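You operate a simulated robot arm through the tools that you are given. There is no shell and no other tool. Be economical: measure what you need, move in short steps, check, and stop when the job is done.

You run a simulated robot arm. Do the job below in one go: nothing can be reset, and whatever is moved stays where it is left.

TASK
Move the ring housing off the smear, wipe the bench and put the housing back.
Fine: rest it in the green tray meanwhile; leave the rag on the bench top.

The check looks at the end state, three seconds after you hand in, the way a careful person would. Anything else that was tipped, shoved, dropped, spilled or broken makes it a failure.

THE ROBOT
A 7-joint arm with a two-finger parallel gripper, fixed in place. Base frame: the origin is at the foot of the arm, x ahead of it, y to its left, z up. Lengths are in m, angles in rad, forces in N, time in s.
Its first joint turns from -2.007 to 2.007 rad. Payload 3.91 kg.
The TCP is the grasp point between the finger pads, 0.03 m short of the fingertips. In the tool frame z runs along the fingers and y along their closing line. The gripper opens to 0.11 m. The fingers are 0.02 m wide and 0.01 m thick; the gripper's body (0.048 by 0.112 m) begins 0.055 m behind the TCP.
Orientation is told as [roll, pitch, yaw] about the base's x, y, z axes, in that order, counted from this pose: with the fingers straight down and closing along the base's y, the tool's x points along the base's -x, its y along +y and its z along -z.

THE INTERFACE
- The arm moves only by the tool move_arm. Its argument "plan" is one flat list of numbers, 7 for each row, row after row: the turn, a rotation vector about the tool's x, y, z in rad, then the shift along the tool's x, y, z in m, then the gripper command, from -1 (shut) to 1 (fully open), values between in proportion. In form: [rx, ry, rz, dx, dy, dz, hand, rx, ry, rz, dx, dy, dz, hand, ...]. A call has 1 to 10 rows; each row is the pose to reach, as a shift and turn from the pose commanded when the call began, along the tool's axes at that moment. Each row takes 0.2 s and may step no farther than 0.05 m and 0.15 rad from the row before; otherwise, or with a gripper value out of range, the whole call is refused. Where a pose cannot be reached the arm comes as near as it can. A force on the tool above 40 N (or 10 N above the force at the start of the call, whichever is more), or a blocked arm, ends the call early, and 0.2 s more pass. Each finger travels about 0.153 m/s and halts on what it meets, pressing with about 39 N; the grip force reading is that of the motor and also rises with nothing between the fingers. The clock runs only during rows and for 0.2 s after the last one: add rows that repeat a pose to give the fingers time. It gives the time, the measured TCP pose, the force on the tool (base axes), the opening and the grip force at its end, in the units of the frame above (readings bear some noise), and new pictures: "pictures" is both (left out), scene, wrist or none.
- Cameras (640 x 400 px; columns grow to the right, rows downward): "scene" is fixed at [0.3994, 0.6518, 1.5903]; the picture's right is [-0.99, -0.11, 0.00], its down [-0.06, 0.58, -0.81] and it looks along [0.09, -0.80, -0.59] (base axes); focal length 372 px, centre (320, 200). "wrist" rides on the gripper at [-0.036, 0, -0.057] in the tool frame; the picture's right is [0.00, -1.00, 0.00], its down [0.97, 0.00, -0.24] and it looks along [0.24, 0.00, 0.97] (tool axes); focal length 218 px, centre (320, 200). There is no depth. A picture from a camera that has moved, and an enlarged one, comes with that camera's place and axes in the base frame and with its lens.
- raise_lower(by): slides the trunk up (or, below 0, down) by that many m; the arm rides with it, the base frame stays. It gives what a move gives, with no picture.
- close_up(camera, box): a new picture of the part [left, top, right, bottom] of that camera's present view, enlarged. It takes no simulated time.
- sign_off(): hands the job in; it is judged then, once.

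Go step by step. Nothing tells you positions but the pictures and the camera data: compare them with the known pose of the tool, close in by small moves and look again before you grip or let go. The budget is 120 turns and 150 pictures, counting those below and the enlarged ones. Unless the task says otherwise, let go and move clear before handing in, and close with one line.

The tools are called after "Emit:" as name(argument=value, ...) on one line, values as JSON. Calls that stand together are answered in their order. move_arm: Moves the arm, as the interface text tells. Its arguments: {"type":"object","properties":{"plan":{"type":"array"},"pictures":{"type":"string","enum":["both","scene","wrist","none"]}},"required":["plan"]} The other tools are called the same way: raise_lower (by) slides the trunk up or down; close_up (camera, box) takes an enlarged picture of a part of a camera's view; sign_off () hands the job in.

At the start:

```text
time_s: 0.0
ee_pos: [0.6499, -0.1491, 1.1274]
orientation: [0.001, -0.001, 0.0]
wrist_force: [0.5, 0.4, -0.6]
opening: 0.11
gripper_force: 0.0
trunk travel left (down, up): [-0.8, 0.19]
```

scene: 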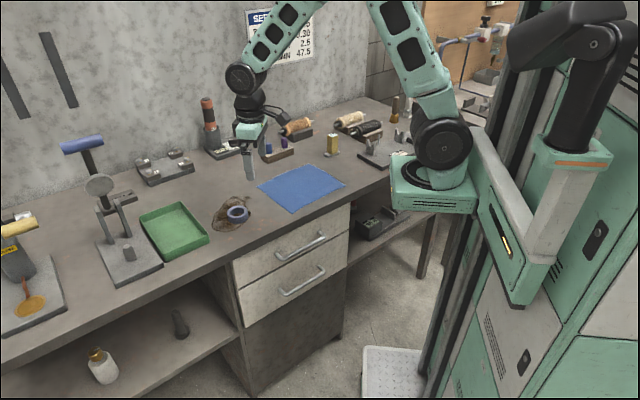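
wrist: 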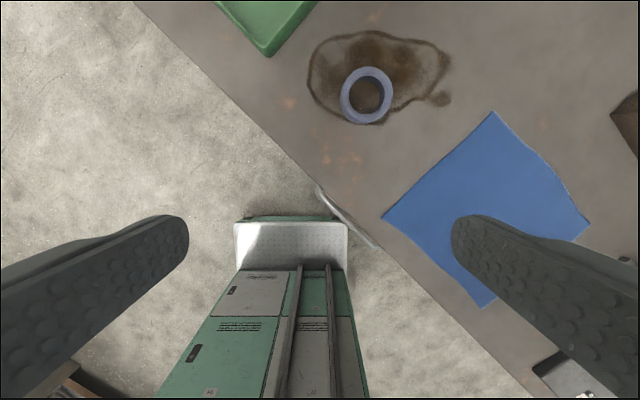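

I see a ring on a brown smear, with the green tray to its left and the blue rag to its right. Triangulating from both cameras puts the bench top near z≈0.85–0.88 rather than 0.5, so I'll look closer before moving.

Emit:
close_up(camera="scene", box=[130, 130, 350, 268])

Emit:
close_up(camera="wrist", box=[280, 0, 480, 125])

```text
2.90 times, centred on (240, 199) of scene
camera zoom: at [0.3994, 0.6518, 1.5903], right [-0.99, -0.11, 0.0], down [-0.06, 0.58, -0.81], along [0.09, -0.8, -0.59], focal length 1079 px, centre (552, 203)
```

zoom: 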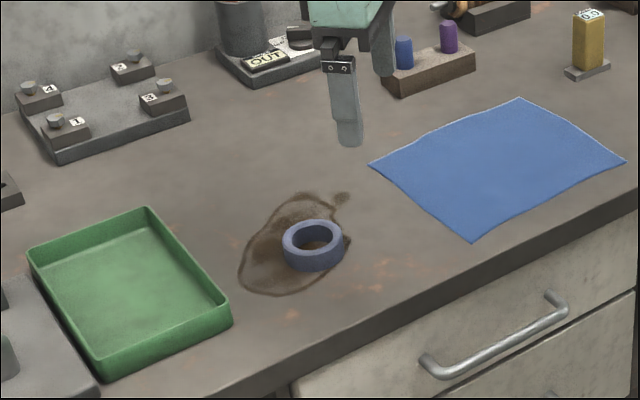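

```text
3.20 times, centred on (380, 62) of wrist
camera zoom: at [0.6858, -0.1492, 1.1849], right [0.0, -1.0, 0.0], down [-0.97, 0.0, 0.24], along [-0.24, 0.0, -0.97], focal length 698 px, centre (128, 640)
```

zoom: 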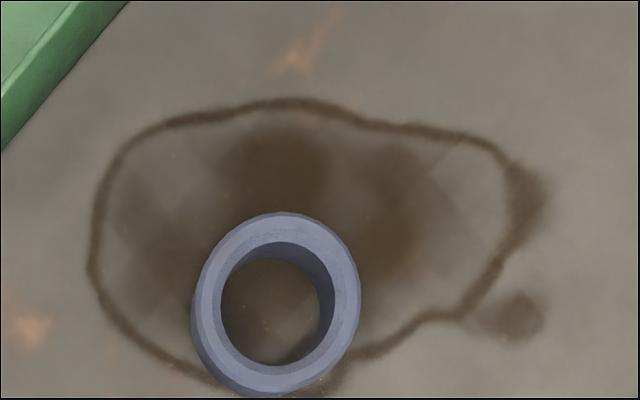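

The ring is an open annulus about 7 cm across, near (0.75, -0.21). I'll move above it in steps and look again to pin down heights and reach.

Emit:
move_arm(plan=[0, 0, 0, -0.03, -0.02, 0.02, 1, 0, 0, 0, -0.06, -0.035, 0.04, 1, 0, 0, 0, -0.075, -0.05, 0.06, 1, 0, 0, 0, -0.075, -0.05, 0.08, 1, 0, 0, 0, -0.075, -0.05, 0.08, 1])

```text
time_s: 1.2
ee_pos: [0.723, -0.2004, 1.0459]
orientation: [0.0, 0.0, 0.001]
wrist_force: [0.0, 0.0, 1.3]
opening: 0.1102
gripper_force: 0.0
trunk travel left (down, up): [-0.8, 0.19]
camera wrist: at [0.7595, -0.2004, 1.1042], right [0.0, -1.0, 0.0], down [-0.97, 0.0, 0.24], along [-0.24, 0.0, -0.97], focal length 218 px, centre (320, 200)
```

scene: 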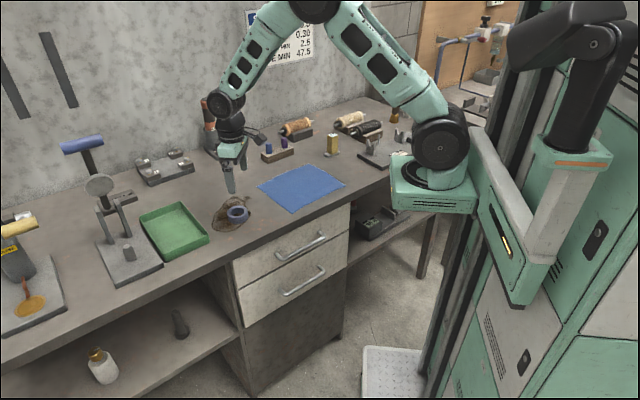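
wrist: 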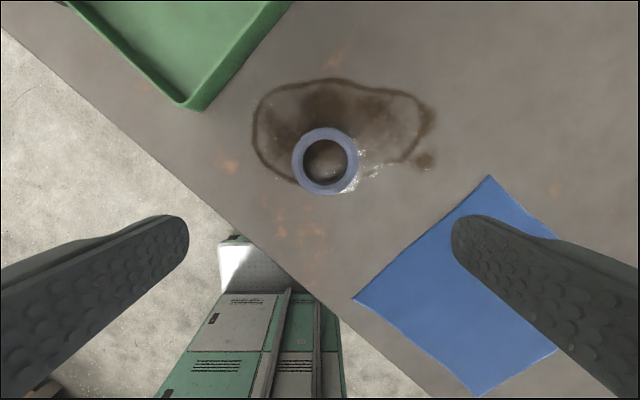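

The second view puts the ring top near z≈0.905 at (0.747, -0.205), about 6 cm across. Next I centre over it and come lower.

Emit:
move_arm(plan=[0, 0, 0, -0.024, -0.004, 0.02, 1, 0, 0, 0, -0.024, -0.004, 0.06, 1, 0, 0, 0, -0.024, -0.004, 0.06, 1])

Emit:
close_up(camera="scene", box=[190, 160, 290, 222])

```text
time_s: 2.0
ee_pos: [0.7505, -0.2041, 0.9867]
orientation: [0.002, 0.001, 0.001]
wrist_force: [-0.5, 0.4, 0.1]
opening: 0.11
gripper_force: 0.0
trunk travel left (down, up): [-0.8, 0.19]
camera wrist: at [0.7871, -0.2042, 1.0449], right [0.0, -1.0, 0.0], down [-0.97, 0.0, 0.24], along [-0.24, 0.0, -0.97], focal length 218 px, centre (320, 200)
```

scene: 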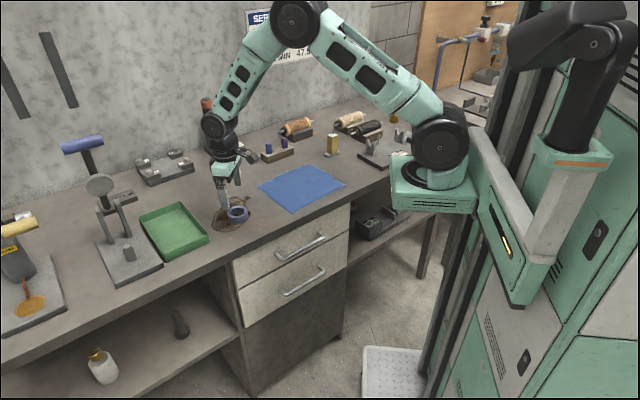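
wrist: 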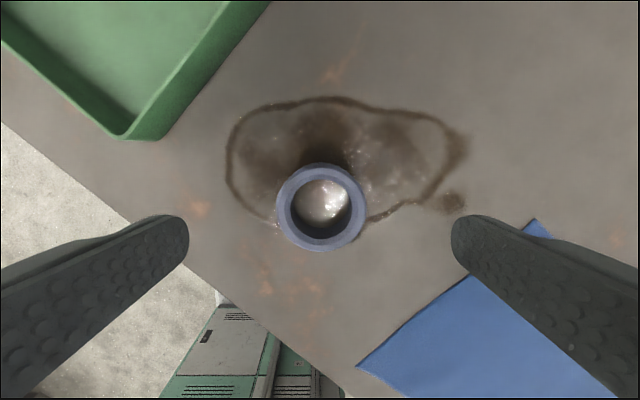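

```text
6.40 times, centred on (240, 191) of scene
camera zoom: at [0.3994, 0.6518, 1.5903], right [-0.99, -0.11, 0.0], down [-0.06, 0.58, -0.81], along [0.09, -0.8, -0.59], focal length 2382 px, centre (832, 258)
```

zoom: 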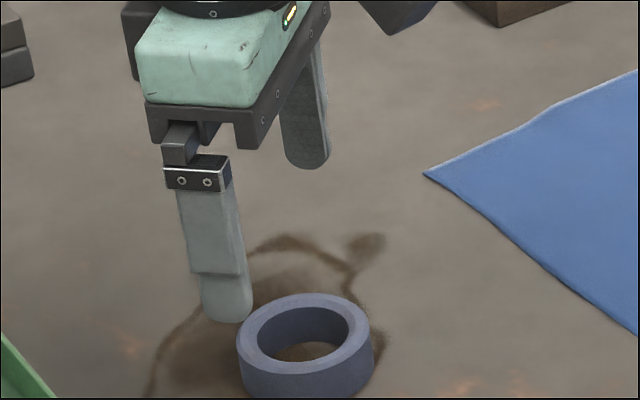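

The ring is centred between the fingers, with its top around z≈0.91. I'll descend part way with the fingers open, then check.

Emit:
move_arm(plan=[0, 0, 0, 0, 0, 0.025, 1, 0, 0, 0, 0, 0, 0.045, 1, 0, 0, 0, 0, 0, 0.045, 1], pictures="wrist")

Emit:
close_up(camera="scene", box=[190, 170, 290, 232])

```text
time_s: 2.8
ee_pos: [0.7488, -0.2037, 0.9425]
orientation: [0.0, 0.0, 0.001]
wrist_force: [-0.1, -1.0, -0.7]
opening: 0.1097
gripper_force: 0.0
trunk travel left (down, up): [-0.8, 0.19]
camera wrist: at [0.7857, -0.204, 1.0004], right [0.0, -1.0, 0.0], down [-0.97, 0.0, 0.24], along [-0.24, 0.0, -0.97], focal length 218 px, centre (320, 200)
```

wrist: 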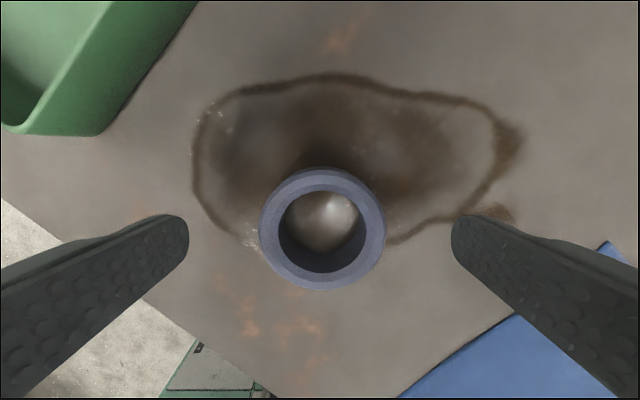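

```text
6.40 times, centred on (240, 201) of scene
camera zoom: at [0.3994, 0.6518, 1.5903], right [-0.99, -0.11, 0.0], down [-0.06, 0.58, -0.81], along [0.09, -0.8, -0.59], focal length 2382 px, centre (832, 194)
```

zoom: 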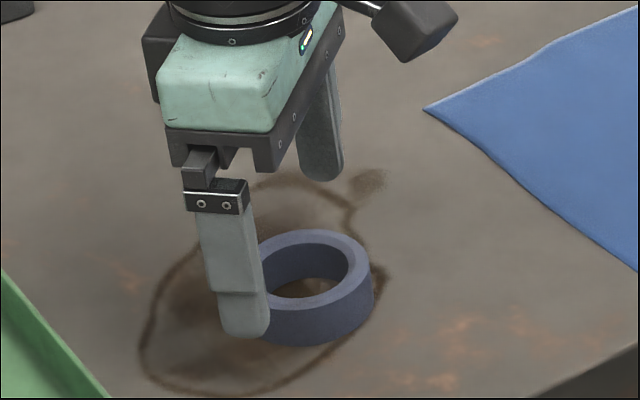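

Refined estimate: ring top ≈0.893 and bench ≈0.867. I'll lower so the fingertips sit just above the bench and check again.

Emit:
move_arm(plan=[0, 0, 0, 0.003, 0, 0.015, 1, 0, 0, 0, 0.003, 0, 0.03, 1, 0, 0, 0, 0.003, 0, 0.03, 1], pictures="wrist")

Emit:
close_up(camera="scene", box=[190, 170, 290, 232])

```text
time_s: 3.6
ee_pos: [0.748, -0.2043, 0.9126]
orientation: [0.0, 0.0, 0.0]
wrist_force: [0.3, -0.3, -0.2]
opening: 0.11
gripper_force: 0.3
trunk travel left (down, up): [-0.8, 0.19]
camera wrist: at [0.7838, -0.2036, 0.9697], right [0.0, -1.0, 0.0], down [-0.97, 0.0, 0.24], along [-0.24, 0.0, -0.97], focal length 218 px, centre (320, 200)
```

wrist: 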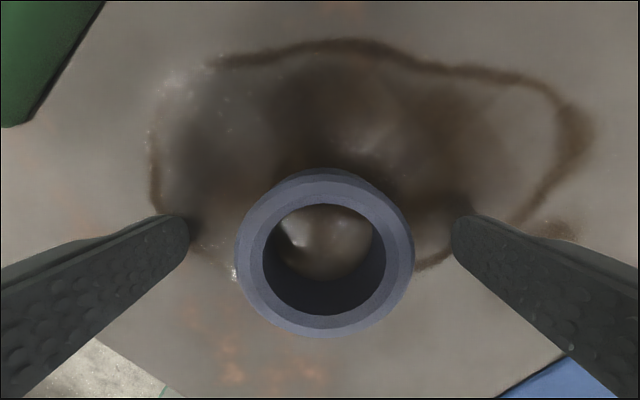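

```text
6.40 times, centred on (240, 201) of scene
camera zoom: at [0.3994, 0.6518, 1.5903], right [-0.99, -0.11, 0.0], down [-0.06, 0.58, -0.81], along [0.09, -0.8, -0.59], focal length 2382 px, centre (832, 194)
```

zoom: 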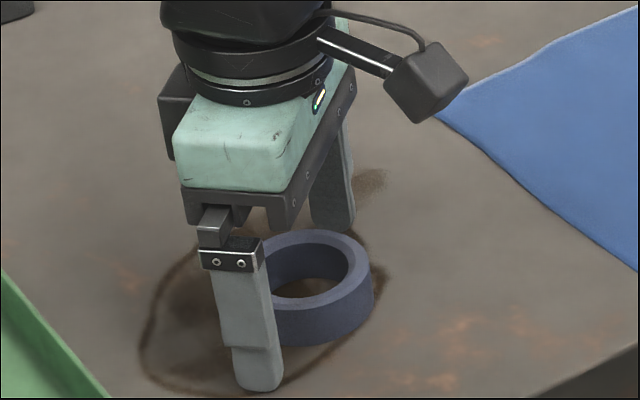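

The fingertips are now alongside the ring, a few millimetres above the bench. I'll close on it here.

Emit:
move_arm(plan=[0, 0, 0, 0, 0, 0, 0, 0, 0, 0, 0, 0, 0, -0.3, 0, 0, 0, 0, 0, 0, -1, 0, 0, 0, 0, 0, 0, -1], pictures="wrist")

Emit:
close_up(camera="scene", box=[190, 170, 290, 232])

```text
time_s: 4.6
ee_pos: [0.7481, -0.2039, 0.912]
orientation: [0.0, -0.001, -0.001]
wrist_force: [-0.6, -0.2, -0.1]
opening: 0.0612
gripper_force: 39.0
trunk travel left (down, up): [-0.8, 0.19]
camera wrist: at [0.7838, -0.2036, 0.9698], right [0.0, -1.0, 0.0], down [-0.97, 0.0, 0.24], along [-0.24, 0.0, -0.97], focal length 218 px, centre (320, 200)
```

wrist: 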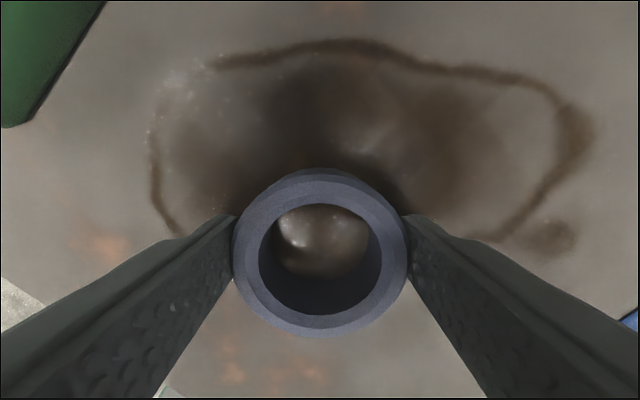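

```text
6.40 times, centred on (240, 201) of scene
camera zoom: at [0.3994, 0.6518, 1.5903], right [-0.99, -0.11, 0.0], down [-0.06, 0.58, -0.81], along [0.09, -0.8, -0.59], focal length 2382 px, centre (832, 194)
```

zoom: 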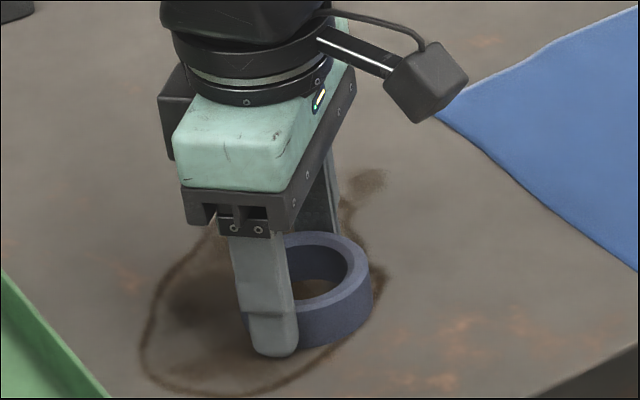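

Gripped at opening 0.061; the ring's home is about (0.748, -0.205), with grip height TCP z = 0.912. Lifting straight up now, then on toward the tray.

Emit:
move_arm(plan=[0, 0, 0, 0, 0, -0.02, -1, 0, 0, 0, 0, 0, -0.06, -1, 0, 0, 0, 0, 0, -0.1, -1, 0, 0, 0, -0.03, 0.03, -0.1, -1, 0, 0, 0, -0.06, 0.07, -0.1, -1, 0, 0, 0, -0.09, 0.1, -0.1, -1, 0, 0, 0, -0.1, 0.13, -0.1, -1, 0, 0, 0, -0.1, 0.13, -0.1, -1])

```text
time_s: 6.4
ee_pos: [0.8479, -0.0731, 1.0134]
orientation: [0.001, 0.0, 0.001]
wrist_force: [0.1, 0.8, -3.1]
opening: 0.0609
gripper_force: 39.0
trunk travel left (down, up): [-0.8, 0.19]
camera wrist: at [0.8837, -0.0737, 1.0715], right [0.0, -1.0, 0.0], down [-0.97, 0.0, 0.24], along [-0.24, 0.0, -0.97], focal length 218 px, centre (320, 200)
```

scene: 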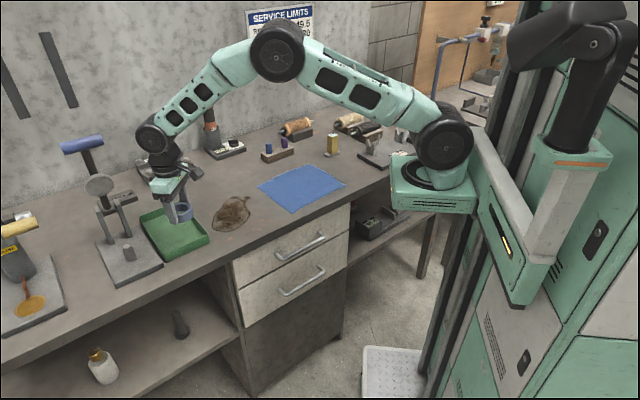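
wrist: 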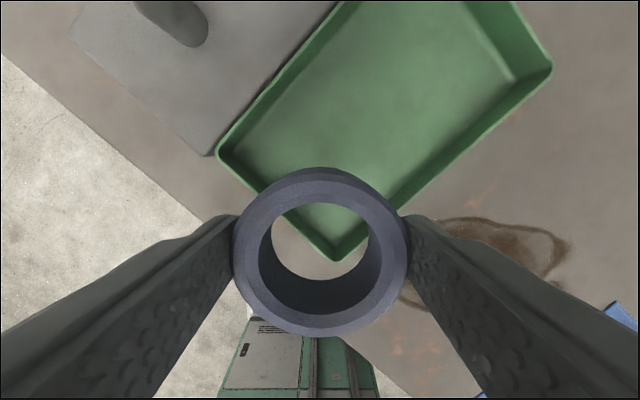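

The arm reaches here with the tool still vertical. The tray spans roughly from its near corner (0.79, -0.08) to its far corner (1.02, -0.14); I'll move over its centreline at about (0.89, -0.095) and lower some.

Emit:
move_arm(plan=[0, 0, 0, -0.025, -0.012, 0, -1, 0, 0, 0, -0.042, -0.022, 0, -1, 0, 0, 0, -0.042, -0.022, 0.03, -1, 0, 0, 0, -0.042, -0.022, 0.05, -1, 0, 0, 0, -0.042, -0.022, 0.05, -1], pictures="wrist")

Emit:
close_up(camera="scene", box=[120, 160, 240, 235])

```text
time_s: 7.6
ee_pos: [0.889, -0.0948, 0.9641]
orientation: [0.0, 0.0, 0.0]
wrist_force: [-1.0, -0.3, -2.8]
opening: 0.0611
gripper_force: 38.5
trunk travel left (down, up): [-0.8, 0.19]
camera wrist: at [0.9235, -0.0953, 1.0205], right [0.0, -1.0, 0.0], down [-0.97, 0.0, 0.24], along [-0.24, 0.0, -0.97], focal length 218 px, centre (320, 200)
```

wrist: 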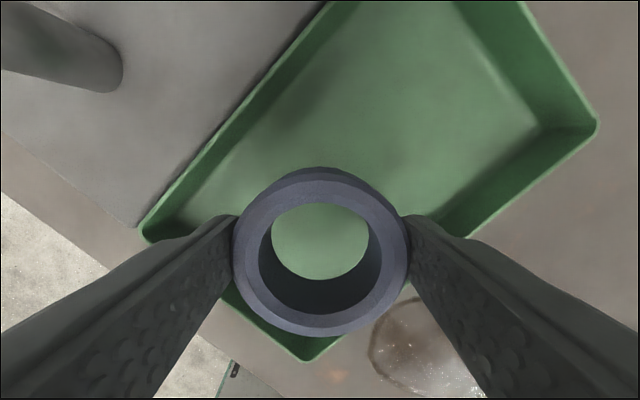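

```text
5.33 times, centred on (180, 198) of scene
camera zoom: at [0.3994, 0.6518, 1.5903], right [-0.99, -0.11, 0.0], down [-0.06, 0.58, -0.81], along [0.09, -0.8, -0.59], focal length 1985 px, centre (1067, 213)
```

zoom: 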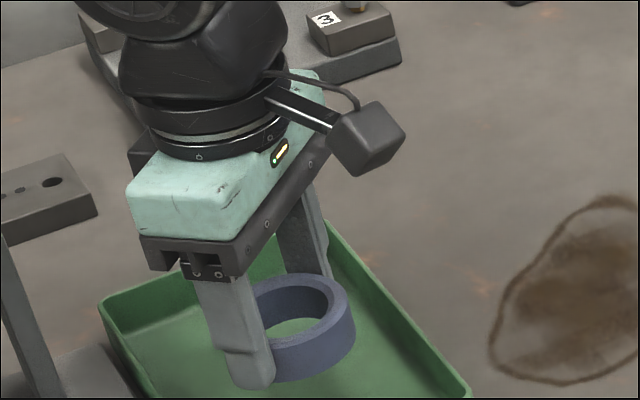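

The ring is centred over the tray's width. I'll lower it to just about the tray floor.

Emit:
move_arm(plan=[0, 0, 0, 0, 0, 0.02, -1, 0, 0, 0, 0, 0, 0.034, -1, 0, 0, 0, 0, 0, 0.04, -1, 0, 0, 0, 0, 0, 0.043, -1, 0, 0, 0, 0, 0, 0.043, -1], pictures="none")

Emit:
close_up(camera="scene", box=[130, 170, 230, 232])

```text
time_s: 8.8
ee_pos: [0.8873, -0.096, 0.9187]
orientation: [-0.001, 0.0, 0.0]
wrist_force: [-0.7, -0.6, -2.6]
opening: 0.0609
gripper_force: 39.5
trunk travel left (down, up): [-0.8, 0.19]
```

```text
6.40 times, centred on (180, 201) of scene
camera zoom: at [0.3994, 0.6518, 1.5903], right [-0.99, -0.11, 0.0], down [-0.06, 0.58, -0.81], along [0.09, -0.8, -0.59], focal length 2382 px, centre (1216, 194)
```

zoom: 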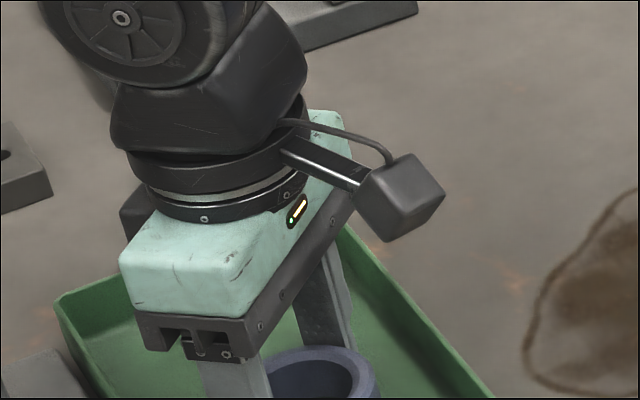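

Force shows no contact yet. I'll creep down by millimetres until the floor carries the ring.

Emit:
move_arm(plan=[0, 0, 0, 0, 0, 0.002, -1, 0, 0, 0, 0, 0, 0.003, -1, 0, 0, 0, 0, 0, 0.003, -1], pictures="wrist")

Emit:
close_up(camera="scene", box=[130, 190, 230, 252])

```text
time_s: 9.6
ee_pos: [0.8876, -0.0932, 0.9174]
orientation: [0.0, -0.003, 0.001]
wrist_force: [-0.8, -0.2, 5.8]
opening: 0.0611
gripper_force: 39.1
trunk travel left (down, up): [-0.8, 0.19]
camera wrist: at [0.9238, -0.095, 0.9739], right [0.0, -1.0, 0.0], down [-0.97, 0.0, 0.24], along [-0.24, 0.0, -0.97], focal length 218 px, centre (320, 200)
```

wrist: 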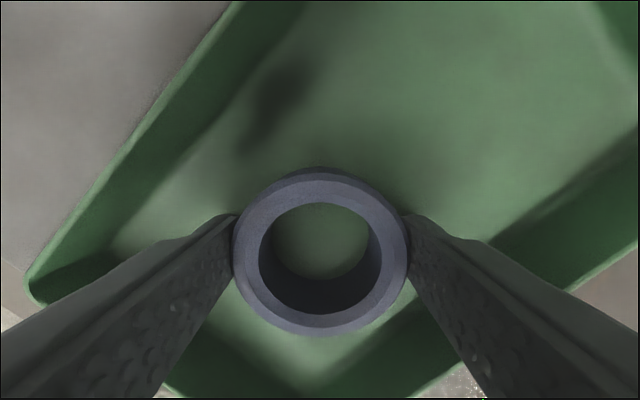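

```text
6.40 times, centred on (180, 221) of scene
camera zoom: at [0.3994, 0.6518, 1.5903], right [-0.99, -0.11, 0.0], down [-0.06, 0.58, -0.81], along [0.09, -0.8, -0.59], focal length 2382 px, centre (1216, 66)
```

zoom: 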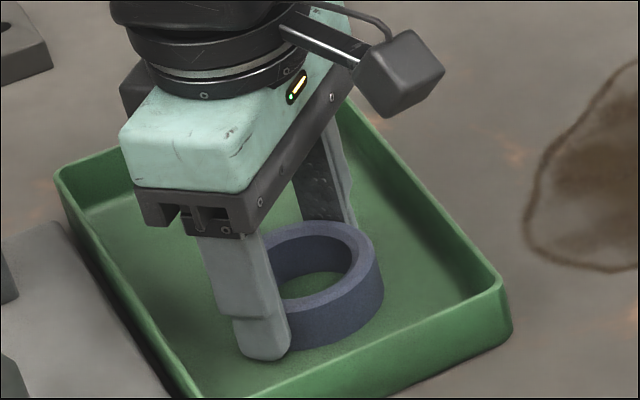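

The floor now carries the ring. I'll open modestly and rise straight up.

Emit:
move_arm(plan=[0, 0, 0, 0, 0, -0.002, 0.3, 0, 0, 0, 0, 0, -0.002, 0.4, 0, 0, 0, 0, 0, -0.002, 0.4, 0, 0, 0, 0, 0, -0.03, 0.4, 0, 0, 0, 0, 0, -0.07, 0.4, 0, 0, 0, 0, 0, -0.11, 0.4, 0, 0, 0, 0, 0, -0.15, 0.4, 0, 0, 0, 0, 0, -0.15, 0.4])

```text
time_s: 11.4
ee_pos: [0.89, -0.0943, 1.0704]
orientation: [0.0, 0.0, 0.0]
wrist_force: [-0.3, 0.0, -0.7]
opening: 0.0769
gripper_force: 0.0
trunk travel left (down, up): [-0.8, 0.19]
camera wrist: at [0.9251, -0.0941, 1.1277], right [0.0, -1.0, 0.0], down [-0.97, 0.0, 0.24], along [-0.24, 0.0, -0.97], focal length 218 px, centre (320, 200)
```

scene: 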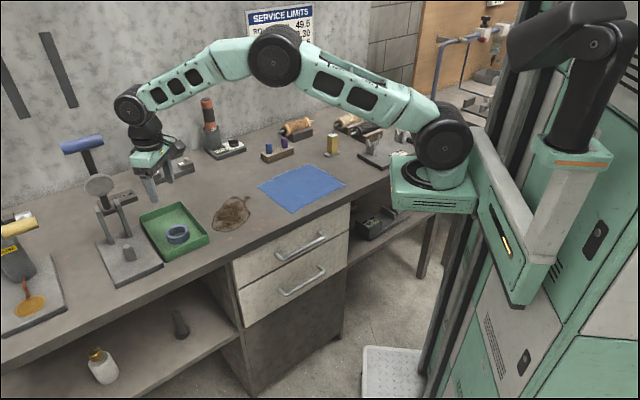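
wrist: 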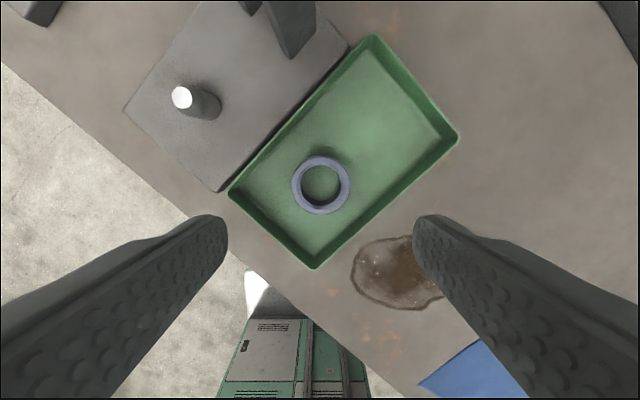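

The ring rests in the tray and the smear is fully exposed, roughly x 0.725–0.825, y -0.33 to -0.125. Next I move over to the rag, about 0.2 m square and centred near (0.58, -0.40), for a good look.

Emit:
move_arm(plan=[0, 0, 0, 0.02, -0.04, 0, 0.4, 0, 0, 0, 0.05, -0.075, 0, 0.4, 0, 0, 0, 0.08, -0.11, 0, 0.4, 0, 0, 0, 0.11, -0.145, 0, 0.4, 0, 0, 0, 0.14, -0.18, 0, 0.4, 0, 0, 0, 0.17, -0.215, 0, 0.4, 0, 0, 0, 0.2, -0.25, 0, 0.4, 0, 0, 0, 0.23, -0.28, 0, 0.4, 0, 0, 0, 0.26, -0.3, 0, 0.4, 0, 0, 0, 0.26, -0.3, 0, 0.4])

Emit:
close_up(camera="scene", box=[200, 145, 360, 245])

```text
time_s: 13.6
ee_pos: [0.6257, -0.3952, 1.0654]
orientation: [0.001, 0.0, 0.002]
wrist_force: [0.0, -0.4, -0.8]
opening: 0.0773
gripper_force: 0.1
trunk travel left (down, up): [-0.8, 0.19]
camera wrist: at [0.6623, -0.3951, 1.1229], right [0.0, -1.0, 0.0], down [-0.97, 0.0, 0.24], along [-0.24, 0.0, -0.97], focal length 218 px, centre (320, 200)
```

scene: 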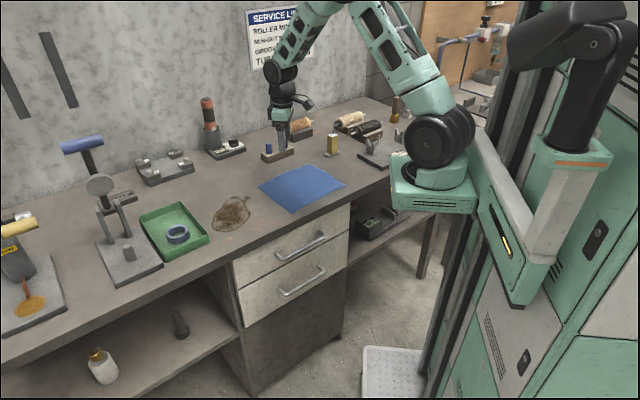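
wrist: 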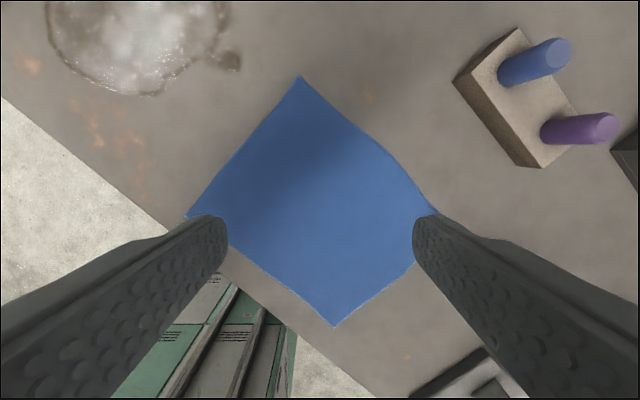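

```text
4.00 times, centred on (280, 195) of scene
camera zoom: at [0.3994, 0.6518, 1.5903], right [-0.99, -0.11, 0.0], down [-0.06, 0.58, -0.81], along [0.09, -0.8, -0.59], focal length 1489 px, centre (480, 220)
```

zoom: 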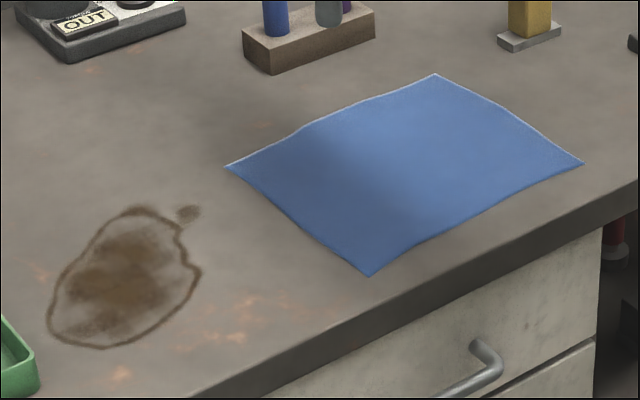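

The rag lies flat, its diagonal corners at about (0.73, -0.375) and (0.425, -0.415). I'll go over its centre with the fingers about 5 cm apart and come down close to the bench.

Emit:
move_arm(plan=[0, 0, 0, 0.02, 0.002, 0.03, 0, 0, 0, 0, 0.04, 0.005, 0.07, -0.1, 0, 0, 0, 0.046, 0.005, 0.11, -0.1, 0, 0, 0, 0.046, 0.005, 0.135, -0.1, 0, 0, 0, 0.046, 0.005, 0.145, -0.1, 0, 0, 0, 0.046, 0.005, 0.145, -0.1], pictures="wrist")

Emit:
close_up(camera="scene", box=[240, 145, 340, 207])

```text
time_s: 15.0
ee_pos: [0.5825, -0.3907, 0.9212]
orientation: [0.002, -0.001, 0.0]
wrist_force: [-0.3, 0.3, 0.5]
opening: 0.0497
gripper_force: 0.0
trunk travel left (down, up): [-0.8, 0.19]
camera wrist: at [0.6174, -0.3913, 0.9785], right [0.0, -1.0, 0.0], down [-0.97, 0.0, 0.24], along [-0.24, 0.0, -0.97], focal length 218 px, centre (320, 200)
```

wrist: 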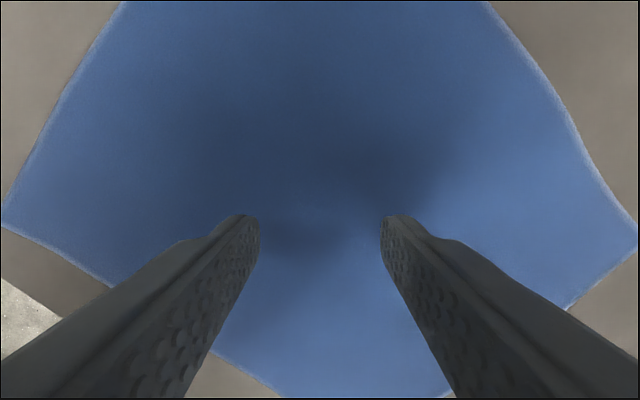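

```text
6.40 times, centred on (290, 176) of scene
camera zoom: at [0.3994, 0.6518, 1.5903], right [-0.99, -0.11, 0.0], down [-0.06, 0.58, -0.81], along [0.09, -0.8, -0.59], focal length 2382 px, centre (512, 354)
```

zoom: 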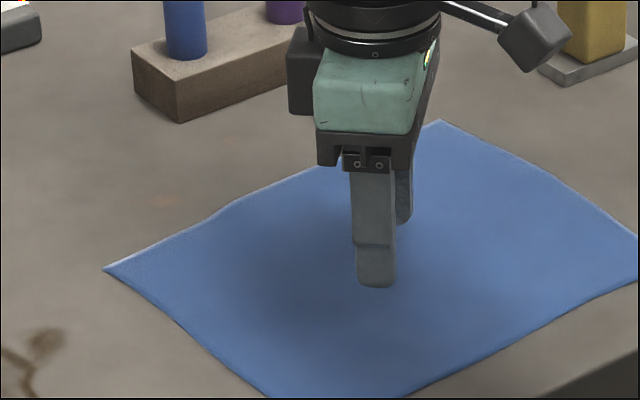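

The fingertips hang about 1.5 cm over the rag. I'll creep down to contact.

Emit:
move_arm(plan=[0, 0, 0, 0, 0, 0.005, -0.1, 0, 0, 0, 0, 0, 0.009, -0.1, 0, 0, 0, 0, 0, 0.012, -0.1, 0, 0, 0, 0, 0, 0.014, -0.1, 0, 0, 0, 0, 0, 0.014, -0.1], pictures="none")

```text
time_s: 16.2
ee_pos: [0.5843, -0.3914, 0.9113]
orientation: [-0.003, -0.008, 0.0]
wrist_force: [-3.5, 1.2, 24.1]
opening: 0.05
gripper_force: 0.5
trunk travel left (down, up): [-0.8, 0.19]
stopped in row 5: the force on the tool passed its limit (the readings are from after the stop); the commanded pose is now the measured one
```

Contact is at TCP ≈0.911. I'll ease off a touch and close the fingers to pinch the cloth.

Emit:
move_arm(plan=[0, 0, 0, 0, 0, -0.001, -0.5, 0, 0, 0, 0, 0, -0.001, -1, 0, 0, 0, 0, 0, -0.001, -1, 0, 0, 0, 0, 0, -0.001, -1], pictures="wrist")

Emit:
close_up(camera="scene", box=[240, 145, 340, 207])

```text
time_s: 17.2
ee_pos: [0.5837, -0.3907, 0.9115]
orientation: [-0.002, -0.004, 0.001]
wrist_force: [1.8, 0.8, 21.7]
opening: 0.0019
gripper_force: 38.4
trunk travel left (down, up): [-0.8, 0.19]
camera wrist: at [0.6188, -0.3912, 0.9688], right [0.0, -1.0, 0.0], down [-0.97, 0.0, 0.23], along [-0.23, 0.0, -0.97], focal length 218 px, centre (320, 200)
```

wrist: 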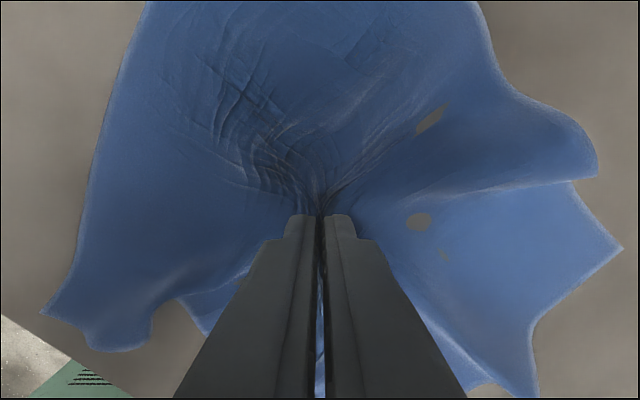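

```text
6.40 times, centred on (290, 176) of scene
camera zoom: at [0.3994, 0.6518, 1.5903], right [-0.99, -0.11, 0.0], down [-0.06, 0.58, -0.81], along [0.09, -0.8, -0.59], focal length 2382 px, centre (512, 354)
```

zoom: 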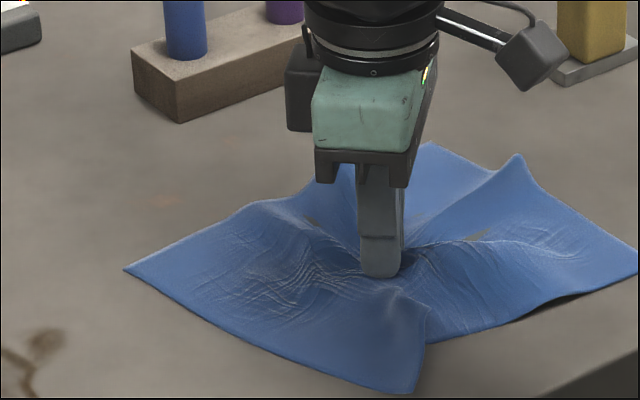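

The rag is real cloth and it's pinched firmly. I'll lift slightly and drag it toward the near end of the smear.

Emit:
move_arm(plan=[0, 0, 0, 0, 0, -0.012, -1, 0, 0, 0, -0.03, 0.012, -0.015, -1, 0, 0, 0, -0.06, 0.025, -0.015, -1, 0, 0, 0, -0.09, 0.04, -0.015, -1, 0, 0, 0, -0.12, 0.055, -0.015, -1, 0, 0, 0, -0.15, 0.07, -0.015, -1, 0, 0, 0, -0.166, 0.08, -0.015, -1, 0, 0, 0, -0.166, 0.08, -0.015, -1])

Emit:
close_up(camera="scene", box=[180, 150, 300, 225])

```text
time_s: 19.0
ee_pos: [0.7515, -0.3108, 0.9279]
orientation: [-0.002, -0.003, 0.001]
wrist_force: [0.5, 0.6, 0.0]
opening: 0.0016
gripper_force: 38.9
trunk travel left (down, up): [-0.8, 0.19]
camera wrist: at [0.7875, -0.3106, 0.985], right [0.0, -1.0, 0.0], down [-0.97, 0.0, 0.24], along [-0.24, 0.0, -0.97], focal length 218 px, centre (320, 200)
```

scene: 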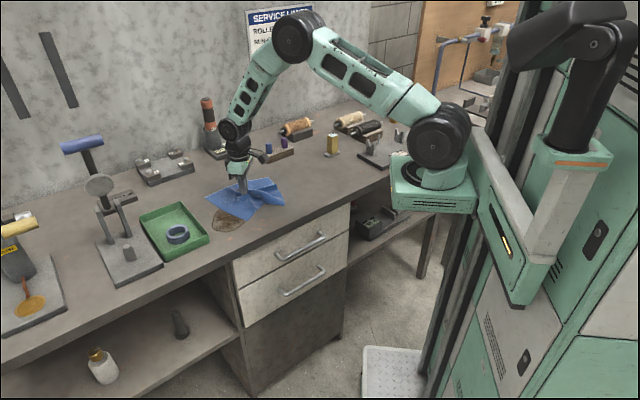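
wrist: 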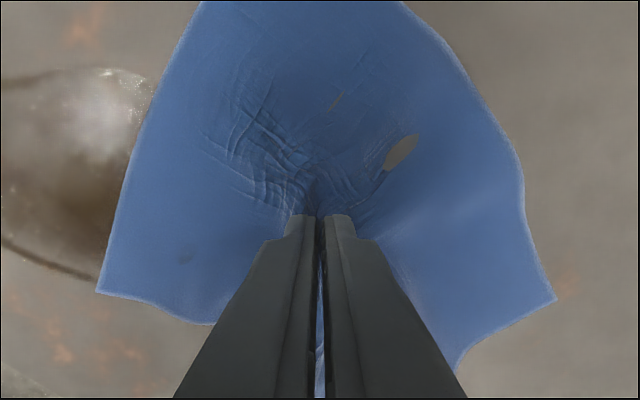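

```text
5.33 times, centred on (240, 188) of scene
camera zoom: at [0.3994, 0.6518, 1.5903], right [-0.99, -0.11, 0.0], down [-0.06, 0.58, -0.81], along [0.09, -0.8, -0.59], focal length 1985 px, centre (747, 267)
```

zoom: 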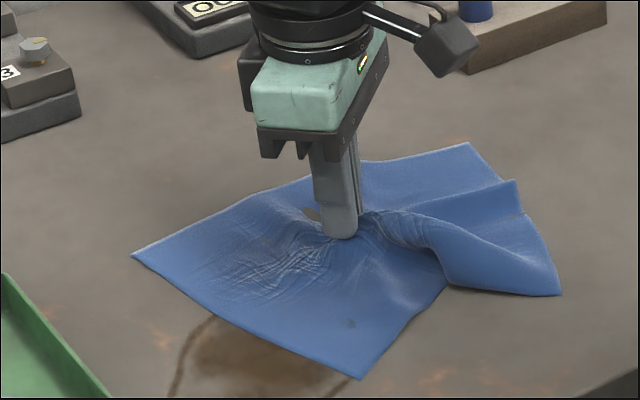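

The rag slides nicely and already covers the smear's near end. I'll press lightly and make a first stroke along the near side.

Emit:
move_arm(plan=[0, 0, 0, 0, 0, 0.01, -1, 0, 0, 0, 0, 0, 0.0145, -1, 0, 0, 0, 0, 0.03, 0.0145, -1, 0, 0, 0, 0, 0.06, 0.0145, -1, 0, 0, 0, 0, 0.06, 0.0145, -1])

Emit:
close_up(camera="scene", box=[160, 160, 280, 235])

```text
time_s: 20.2
ee_pos: [0.7513, -0.2513, 0.911]
orientation: [-0.002, -0.004, 0.0]
wrist_force: [-0.9, -0.2, 1.7]
opening: 0.0019
gripper_force: 39.3
trunk travel left (down, up): [-0.8, 0.19]
camera wrist: at [0.7861, -0.2511, 0.9691], right [0.0, -1.0, 0.0], down [-0.97, 0.0, 0.24], along [-0.24, 0.0, -0.97], focal length 218 px, centre (320, 200)
```

scene: 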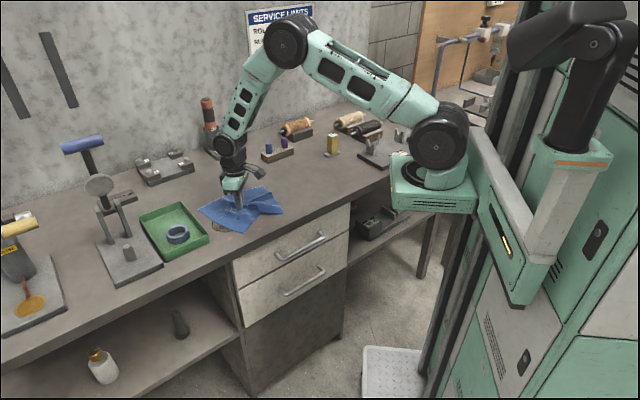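
wrist: 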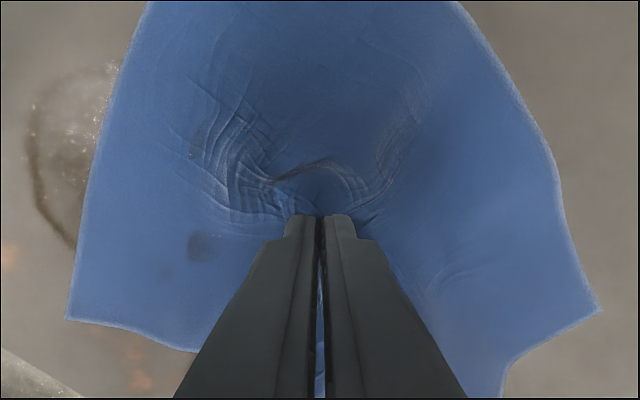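

```text
5.33 times, centred on (220, 198) of scene
camera zoom: at [0.3994, 0.6518, 1.5903], right [-0.99, -0.11, 0.0], down [-0.06, 0.58, -0.81], along [0.09, -0.8, -0.59], focal length 1985 px, centre (853, 213)
```

zoom: 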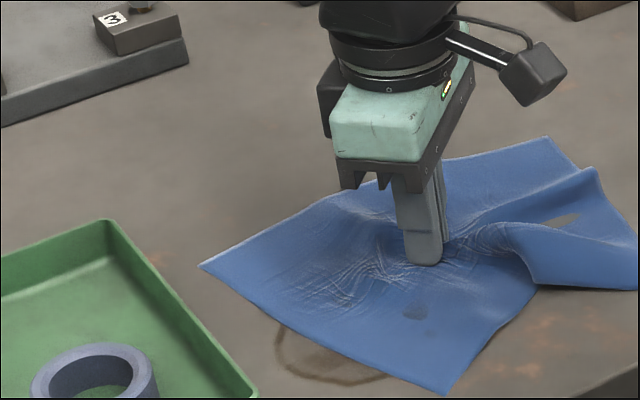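

Contact is light, and the rag is picking up colour. I'll press a bit more and zigzag over the middle and far side.

Emit:
move_arm(plan=[0, 0, 0, 0, 0, 0.0015, -1, 0, 0, 0, -0.03, 0, 0.0015, -1, 0, 0, 0, -0.055, 0, 0.0015, -1, 0, 0, 0, -0.055, -0.035, 0.0015, -1, 0, 0, 0, -0.055, -0.07, 0.0015, -1, 0, 0, 0, -0.025, -0.07, 0.0015, -1, 0, 0, 0, -0.025, -0.035, 0.0015, -1, 0, 0, 0, -0.025, 0, 0.0015, -1, 0, 0, 0, -0.025, 0.03, 0.0015, -1, 0, 0, 0, -0.025, 0.03, 0.0015, -1], pictures="wrist")

Emit:
close_up(camera="scene", box=[160, 160, 280, 235])

```text
time_s: 22.4
ee_pos: [0.7739, -0.2224, 0.9099]
orientation: [-0.002, -0.004, 0.0]
wrist_force: [-1.6, -4.8, 24.5]
opening: 0.0019
gripper_force: 38.7
trunk travel left (down, up): [-0.8, 0.19]
camera wrist: at [0.8099, -0.2214, 0.9688], right [0.0, -1.0, 0.0], down [-0.97, 0.0, 0.24], along [-0.24, 0.0, -0.97], focal length 218 px, centre (320, 200)
```

wrist: 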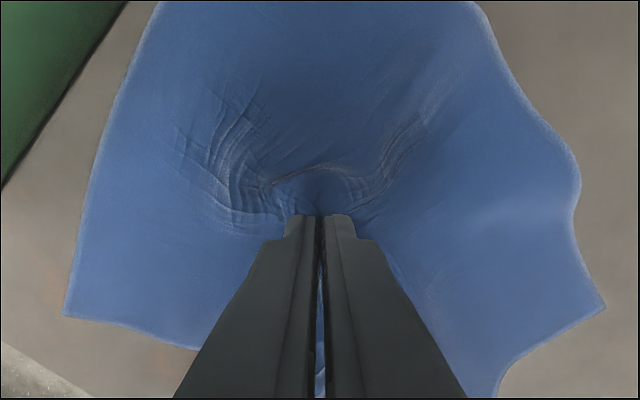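

```text
5.33 times, centred on (220, 198) of scene
camera zoom: at [0.3994, 0.6518, 1.5903], right [-0.99, -0.11, 0.0], down [-0.06, 0.58, -0.81], along [0.09, -0.8, -0.59], focal length 1985 px, centre (853, 213)
```

zoom: 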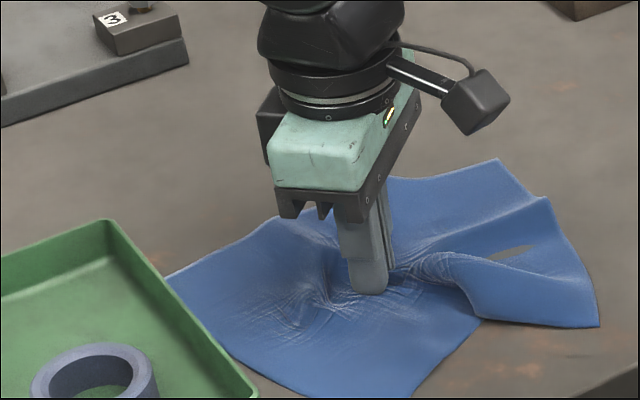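

The rag is now right beside the tray without pushing it. I'll wipe back away from the tray and look at what's left.

Emit:
move_arm(plan=[0, 0, 0, 0.025, 0.0, 0, -1, 0, 0, 0, 0.025, -0.03, 0, -1, 0, 0, 0, 0.01, -0.065, 0, -1, 0, 0, 0, 0.015, -0.1, 0, -1, 0, 0, 0, 0.04, -0.135, -0.01, -1, 0, 0, 0, 0.075, -0.165, -0.014, -1, 0, 0, 0, 0.11, -0.18, -0.014, -1, 0, 0, 0, 0.14, -0.19, -0.014, -1, 0, 0, 0, 0.17, -0.195, -0.014, -1, 0, 0, 0, 0.17, -0.195, -0.014, -1])

Emit:
close_up(camera="scene", box=[160, 160, 280, 235])

```text
time_s: 24.6
ee_pos: [0.6043, -0.4162, 0.9229]
orientation: [-0.002, -0.004, 0.001]
wrist_force: [0.1, 0.7, -0.3]
opening: 0.0017
gripper_force: 38.8
trunk travel left (down, up): [-0.8, 0.19]
camera wrist: at [0.6396, -0.4163, 0.9811], right [0.0, -1.0, 0.0], down [-0.97, 0.0, 0.24], along [-0.24, 0.0, -0.97], focal length 218 px, centre (320, 200)
```

scene: 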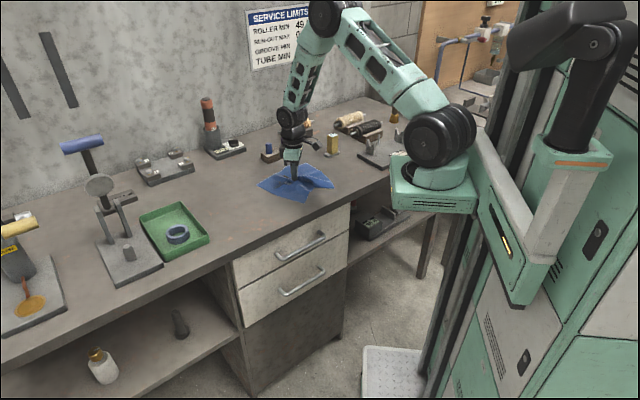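
wrist: 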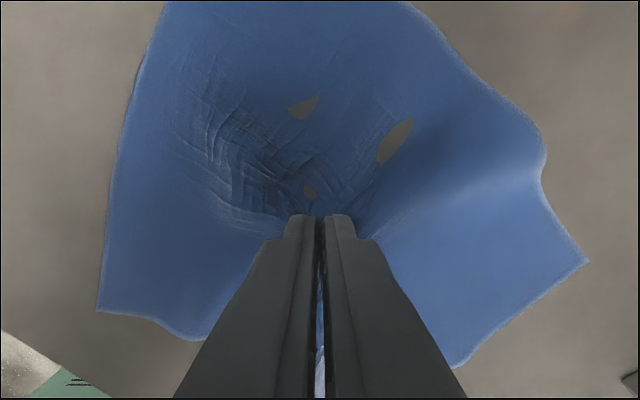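

```text
5.33 times, centred on (220, 198) of scene
camera zoom: at [0.3994, 0.6518, 1.5903], right [-0.99, -0.11, 0.0], down [-0.06, 0.58, -0.81], along [0.09, -0.8, -0.59], focal length 1985 px, centre (853, 213)
```

zoom: 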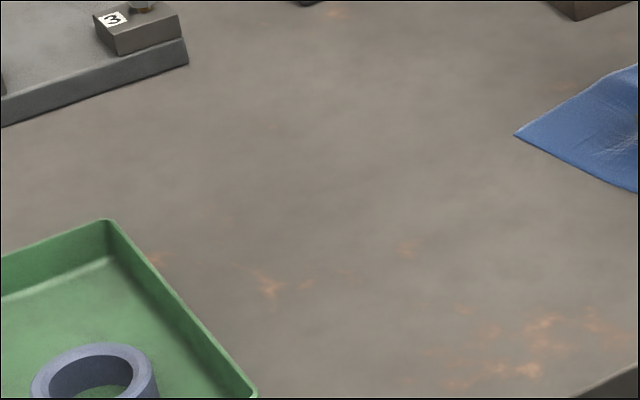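

The bench is clean where the smear was. I'll set the rag down here, open, and rise clear.

Emit:
move_arm(plan=[0, 0, 0, 0, 0, 0.008, -1, 0, 0, 0, 0, 0, 0.008, -0.5, 0, 0, 0, 0, 0, 0.008, -0.3, 0, 0, 0, 0, 0, 0.0, -0.3, 0, 0, 0, 0, 0, -0.03, -0.3, 0, 0, 0, 0, 0, -0.07, -0.3, 0, 0, 0, 0, 0, -0.11, -0.3, 0, 0, 0, 0, 0, -0.15, -0.3, 0, 0, 0, 0, 0, -0.15, -0.3])

```text
time_s: 26.6
ee_pos: [0.6047, -0.4171, 1.071]
orientation: [-0.002, -0.004, 0.001]
wrist_force: [0.6, 1.3, 0.3]
opening: 0.0382
gripper_force: 0.1
trunk travel left (down, up): [-0.8, 0.19]
camera wrist: at [0.6406, -0.4169, 1.128], right [0.0, -1.0, 0.0], down [-0.97, 0.0, 0.24], along [-0.24, 0.0, -0.97], focal length 218 px, centre (320, 200)
```

scene: 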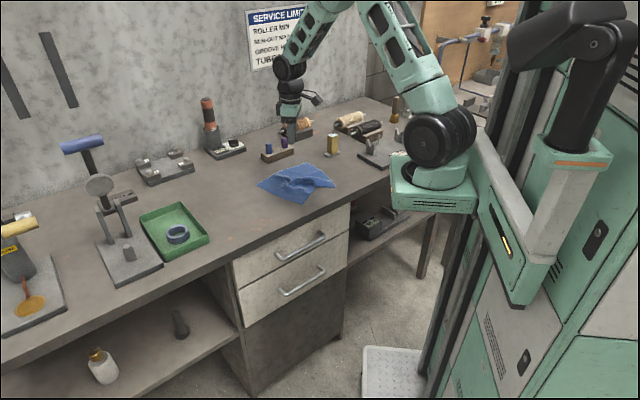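
wrist: 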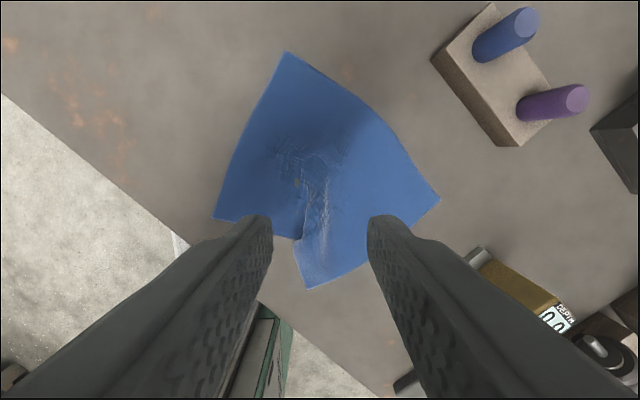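

The rag lies flat on the bench, clear of the other items and of the ring's spot. Now back over the tray for the ring.

Emit:
move_arm(plan=[0, 0, 0, -0.0316, 0.0358, 0, 0, 0, 0, 0, -0.0631, 0.0716, 0, 0.4, 0, 0, 0, -0.0947, 0.1073, 0, 0.4, 0, 0, 0, -0.1262, 0.1431, 0, 0.4, 0, 0, 0, -0.1578, 0.1789, 0, 0.4, 0, 0, 0, -0.1893, 0.2147, 0, 0.4, 0, 0, 0, -0.2209, 0.2504, 0, 0.4, 0, 0, 0, -0.2524, 0.2862, 0, 0.4, 0, 0, 0, -0.284, 0.322, 0, 0.4, 0, 0, 0, -0.284, 0.322, 0, 0.4], pictures="wrist")

```text
time_s: 28.8
ee_pos: [0.8909, -0.0915, 1.0737]
orientation: [-0.002, -0.003, -0.001]
wrist_force: [0.1, -0.5, 0.5]
opening: 0.077
gripper_force: 0.1
trunk travel left (down, up): [-0.8, 0.19]
camera wrist: at [0.9254, -0.0918, 1.131], right [0.0, -1.0, 0.0], down [-0.97, 0.0, 0.24], along [-0.24, 0.0, -0.97], focal length 218 px, centre (320, 200)
```

wrist: 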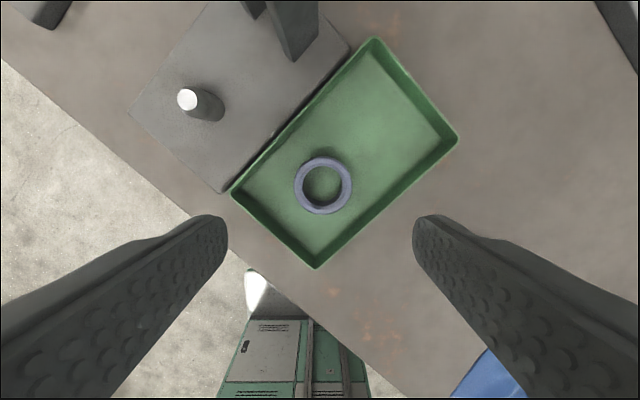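

The ring and tray are undisturbed. I'll line up about 2.5 mm to the right and descend around the ring.

Emit:
move_arm(plan=[0.002, 0.003, 0, 0.001, -0.0025, 0.04, 0.4, 0.002, 0.003, 0, 0.001, -0.0025, 0.08, 0.4, 0.002, 0.003, 0, 0.001, -0.0025, 0.1, 0.4, 0.002, 0.003, 0, 0.001, -0.0025, 0.1, 0.4], pictures="wrist")

```text
time_s: 29.8
ee_pos: [0.8872, -0.0972, 0.9728]
orientation: [-0.003, -0.003, 0.0]
wrist_force: [-0.2, 0.1, -0.3]
opening: 0.077
gripper_force: 0.1
trunk travel left (down, up): [-0.8, 0.19]
camera wrist: at [0.9224, -0.0967, 1.0316], right [0.0, -1.0, 0.0], down [-0.97, 0.0, 0.24], along [-0.24, 0.0, -0.97], focal length 218 px, centre (320, 200)
```

wrist: 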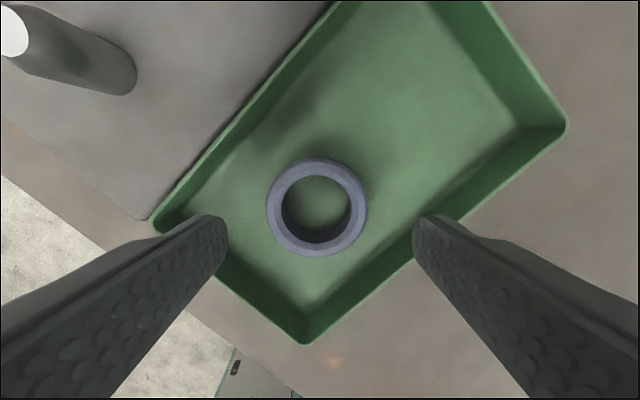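

Nearly centred; a 2 mm correction, then down to grip height.

Emit:
move_arm(plan=[0, 0, 0, 0, 0.002, 0.02, 0.4, 0, 0, 0, 0, 0.002, 0.04, 0.4, 0, 0, 0, 0, 0.002, 0.05, 0.4, 0, 0, 0, 0, 0.002, 0.0535, 0.4, 0, 0, 0, 0, 0.002, 0.0535, 0.4], pictures="wrist")

```text
time_s: 31.0
ee_pos: [0.8882, -0.0946, 0.9213]
orientation: [-0.003, -0.001, 0.0]
wrist_force: [-0.1, 0.1, 0.6]
opening: 0.077
gripper_force: 0.0
trunk travel left (down, up): [-0.8, 0.19]
camera wrist: at [0.9238, -0.0947, 0.978], right [0.0, -1.0, 0.0], down [-0.97, 0.0, 0.24], along [-0.24, 0.0, -0.97], focal length 218 px, centre (320, 200)
```

wrist: 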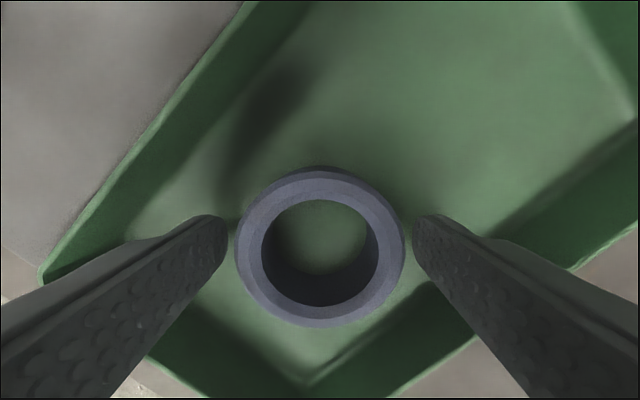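

Centred. I'll go 2.5 mm lower and close.

Emit:
move_arm(plan=[0, 0, 0, 0, 0, 0.0025, 0.4, 0, 0, 0, 0, 0, 0.0025, 0, 0, 0, 0, 0, 0, 0.0025, -1, 0, 0, 0, 0, 0, 0.0025, -1, 0, 0, 0, 0, 0, 0.0025, -1], pictures="wrist")

```text
time_s: 32.2
ee_pos: [0.8885, -0.0939, 0.919]
orientation: [-0.004, 0.001, -0.001]
wrist_force: [-0.4, 0.2, -0.4]
opening: 0.061
gripper_force: 39.4
trunk travel left (down, up): [-0.8, 0.19]
camera wrist: at [0.9241, -0.0948, 0.9752], right [0.0, -1.0, 0.0], down [-0.97, 0.0, 0.24], along [-0.24, 0.0, -0.97], focal length 218 px, centre (320, 200)
```

wrist: 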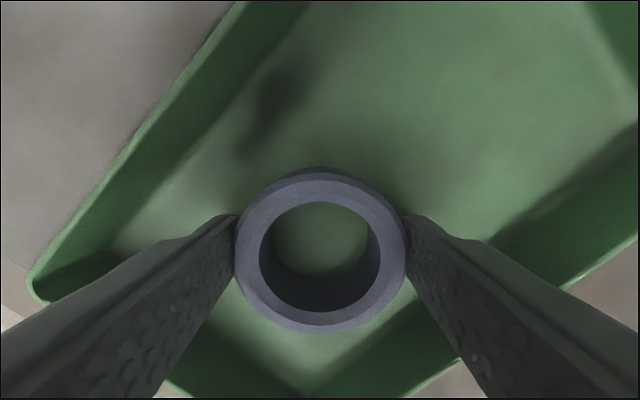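

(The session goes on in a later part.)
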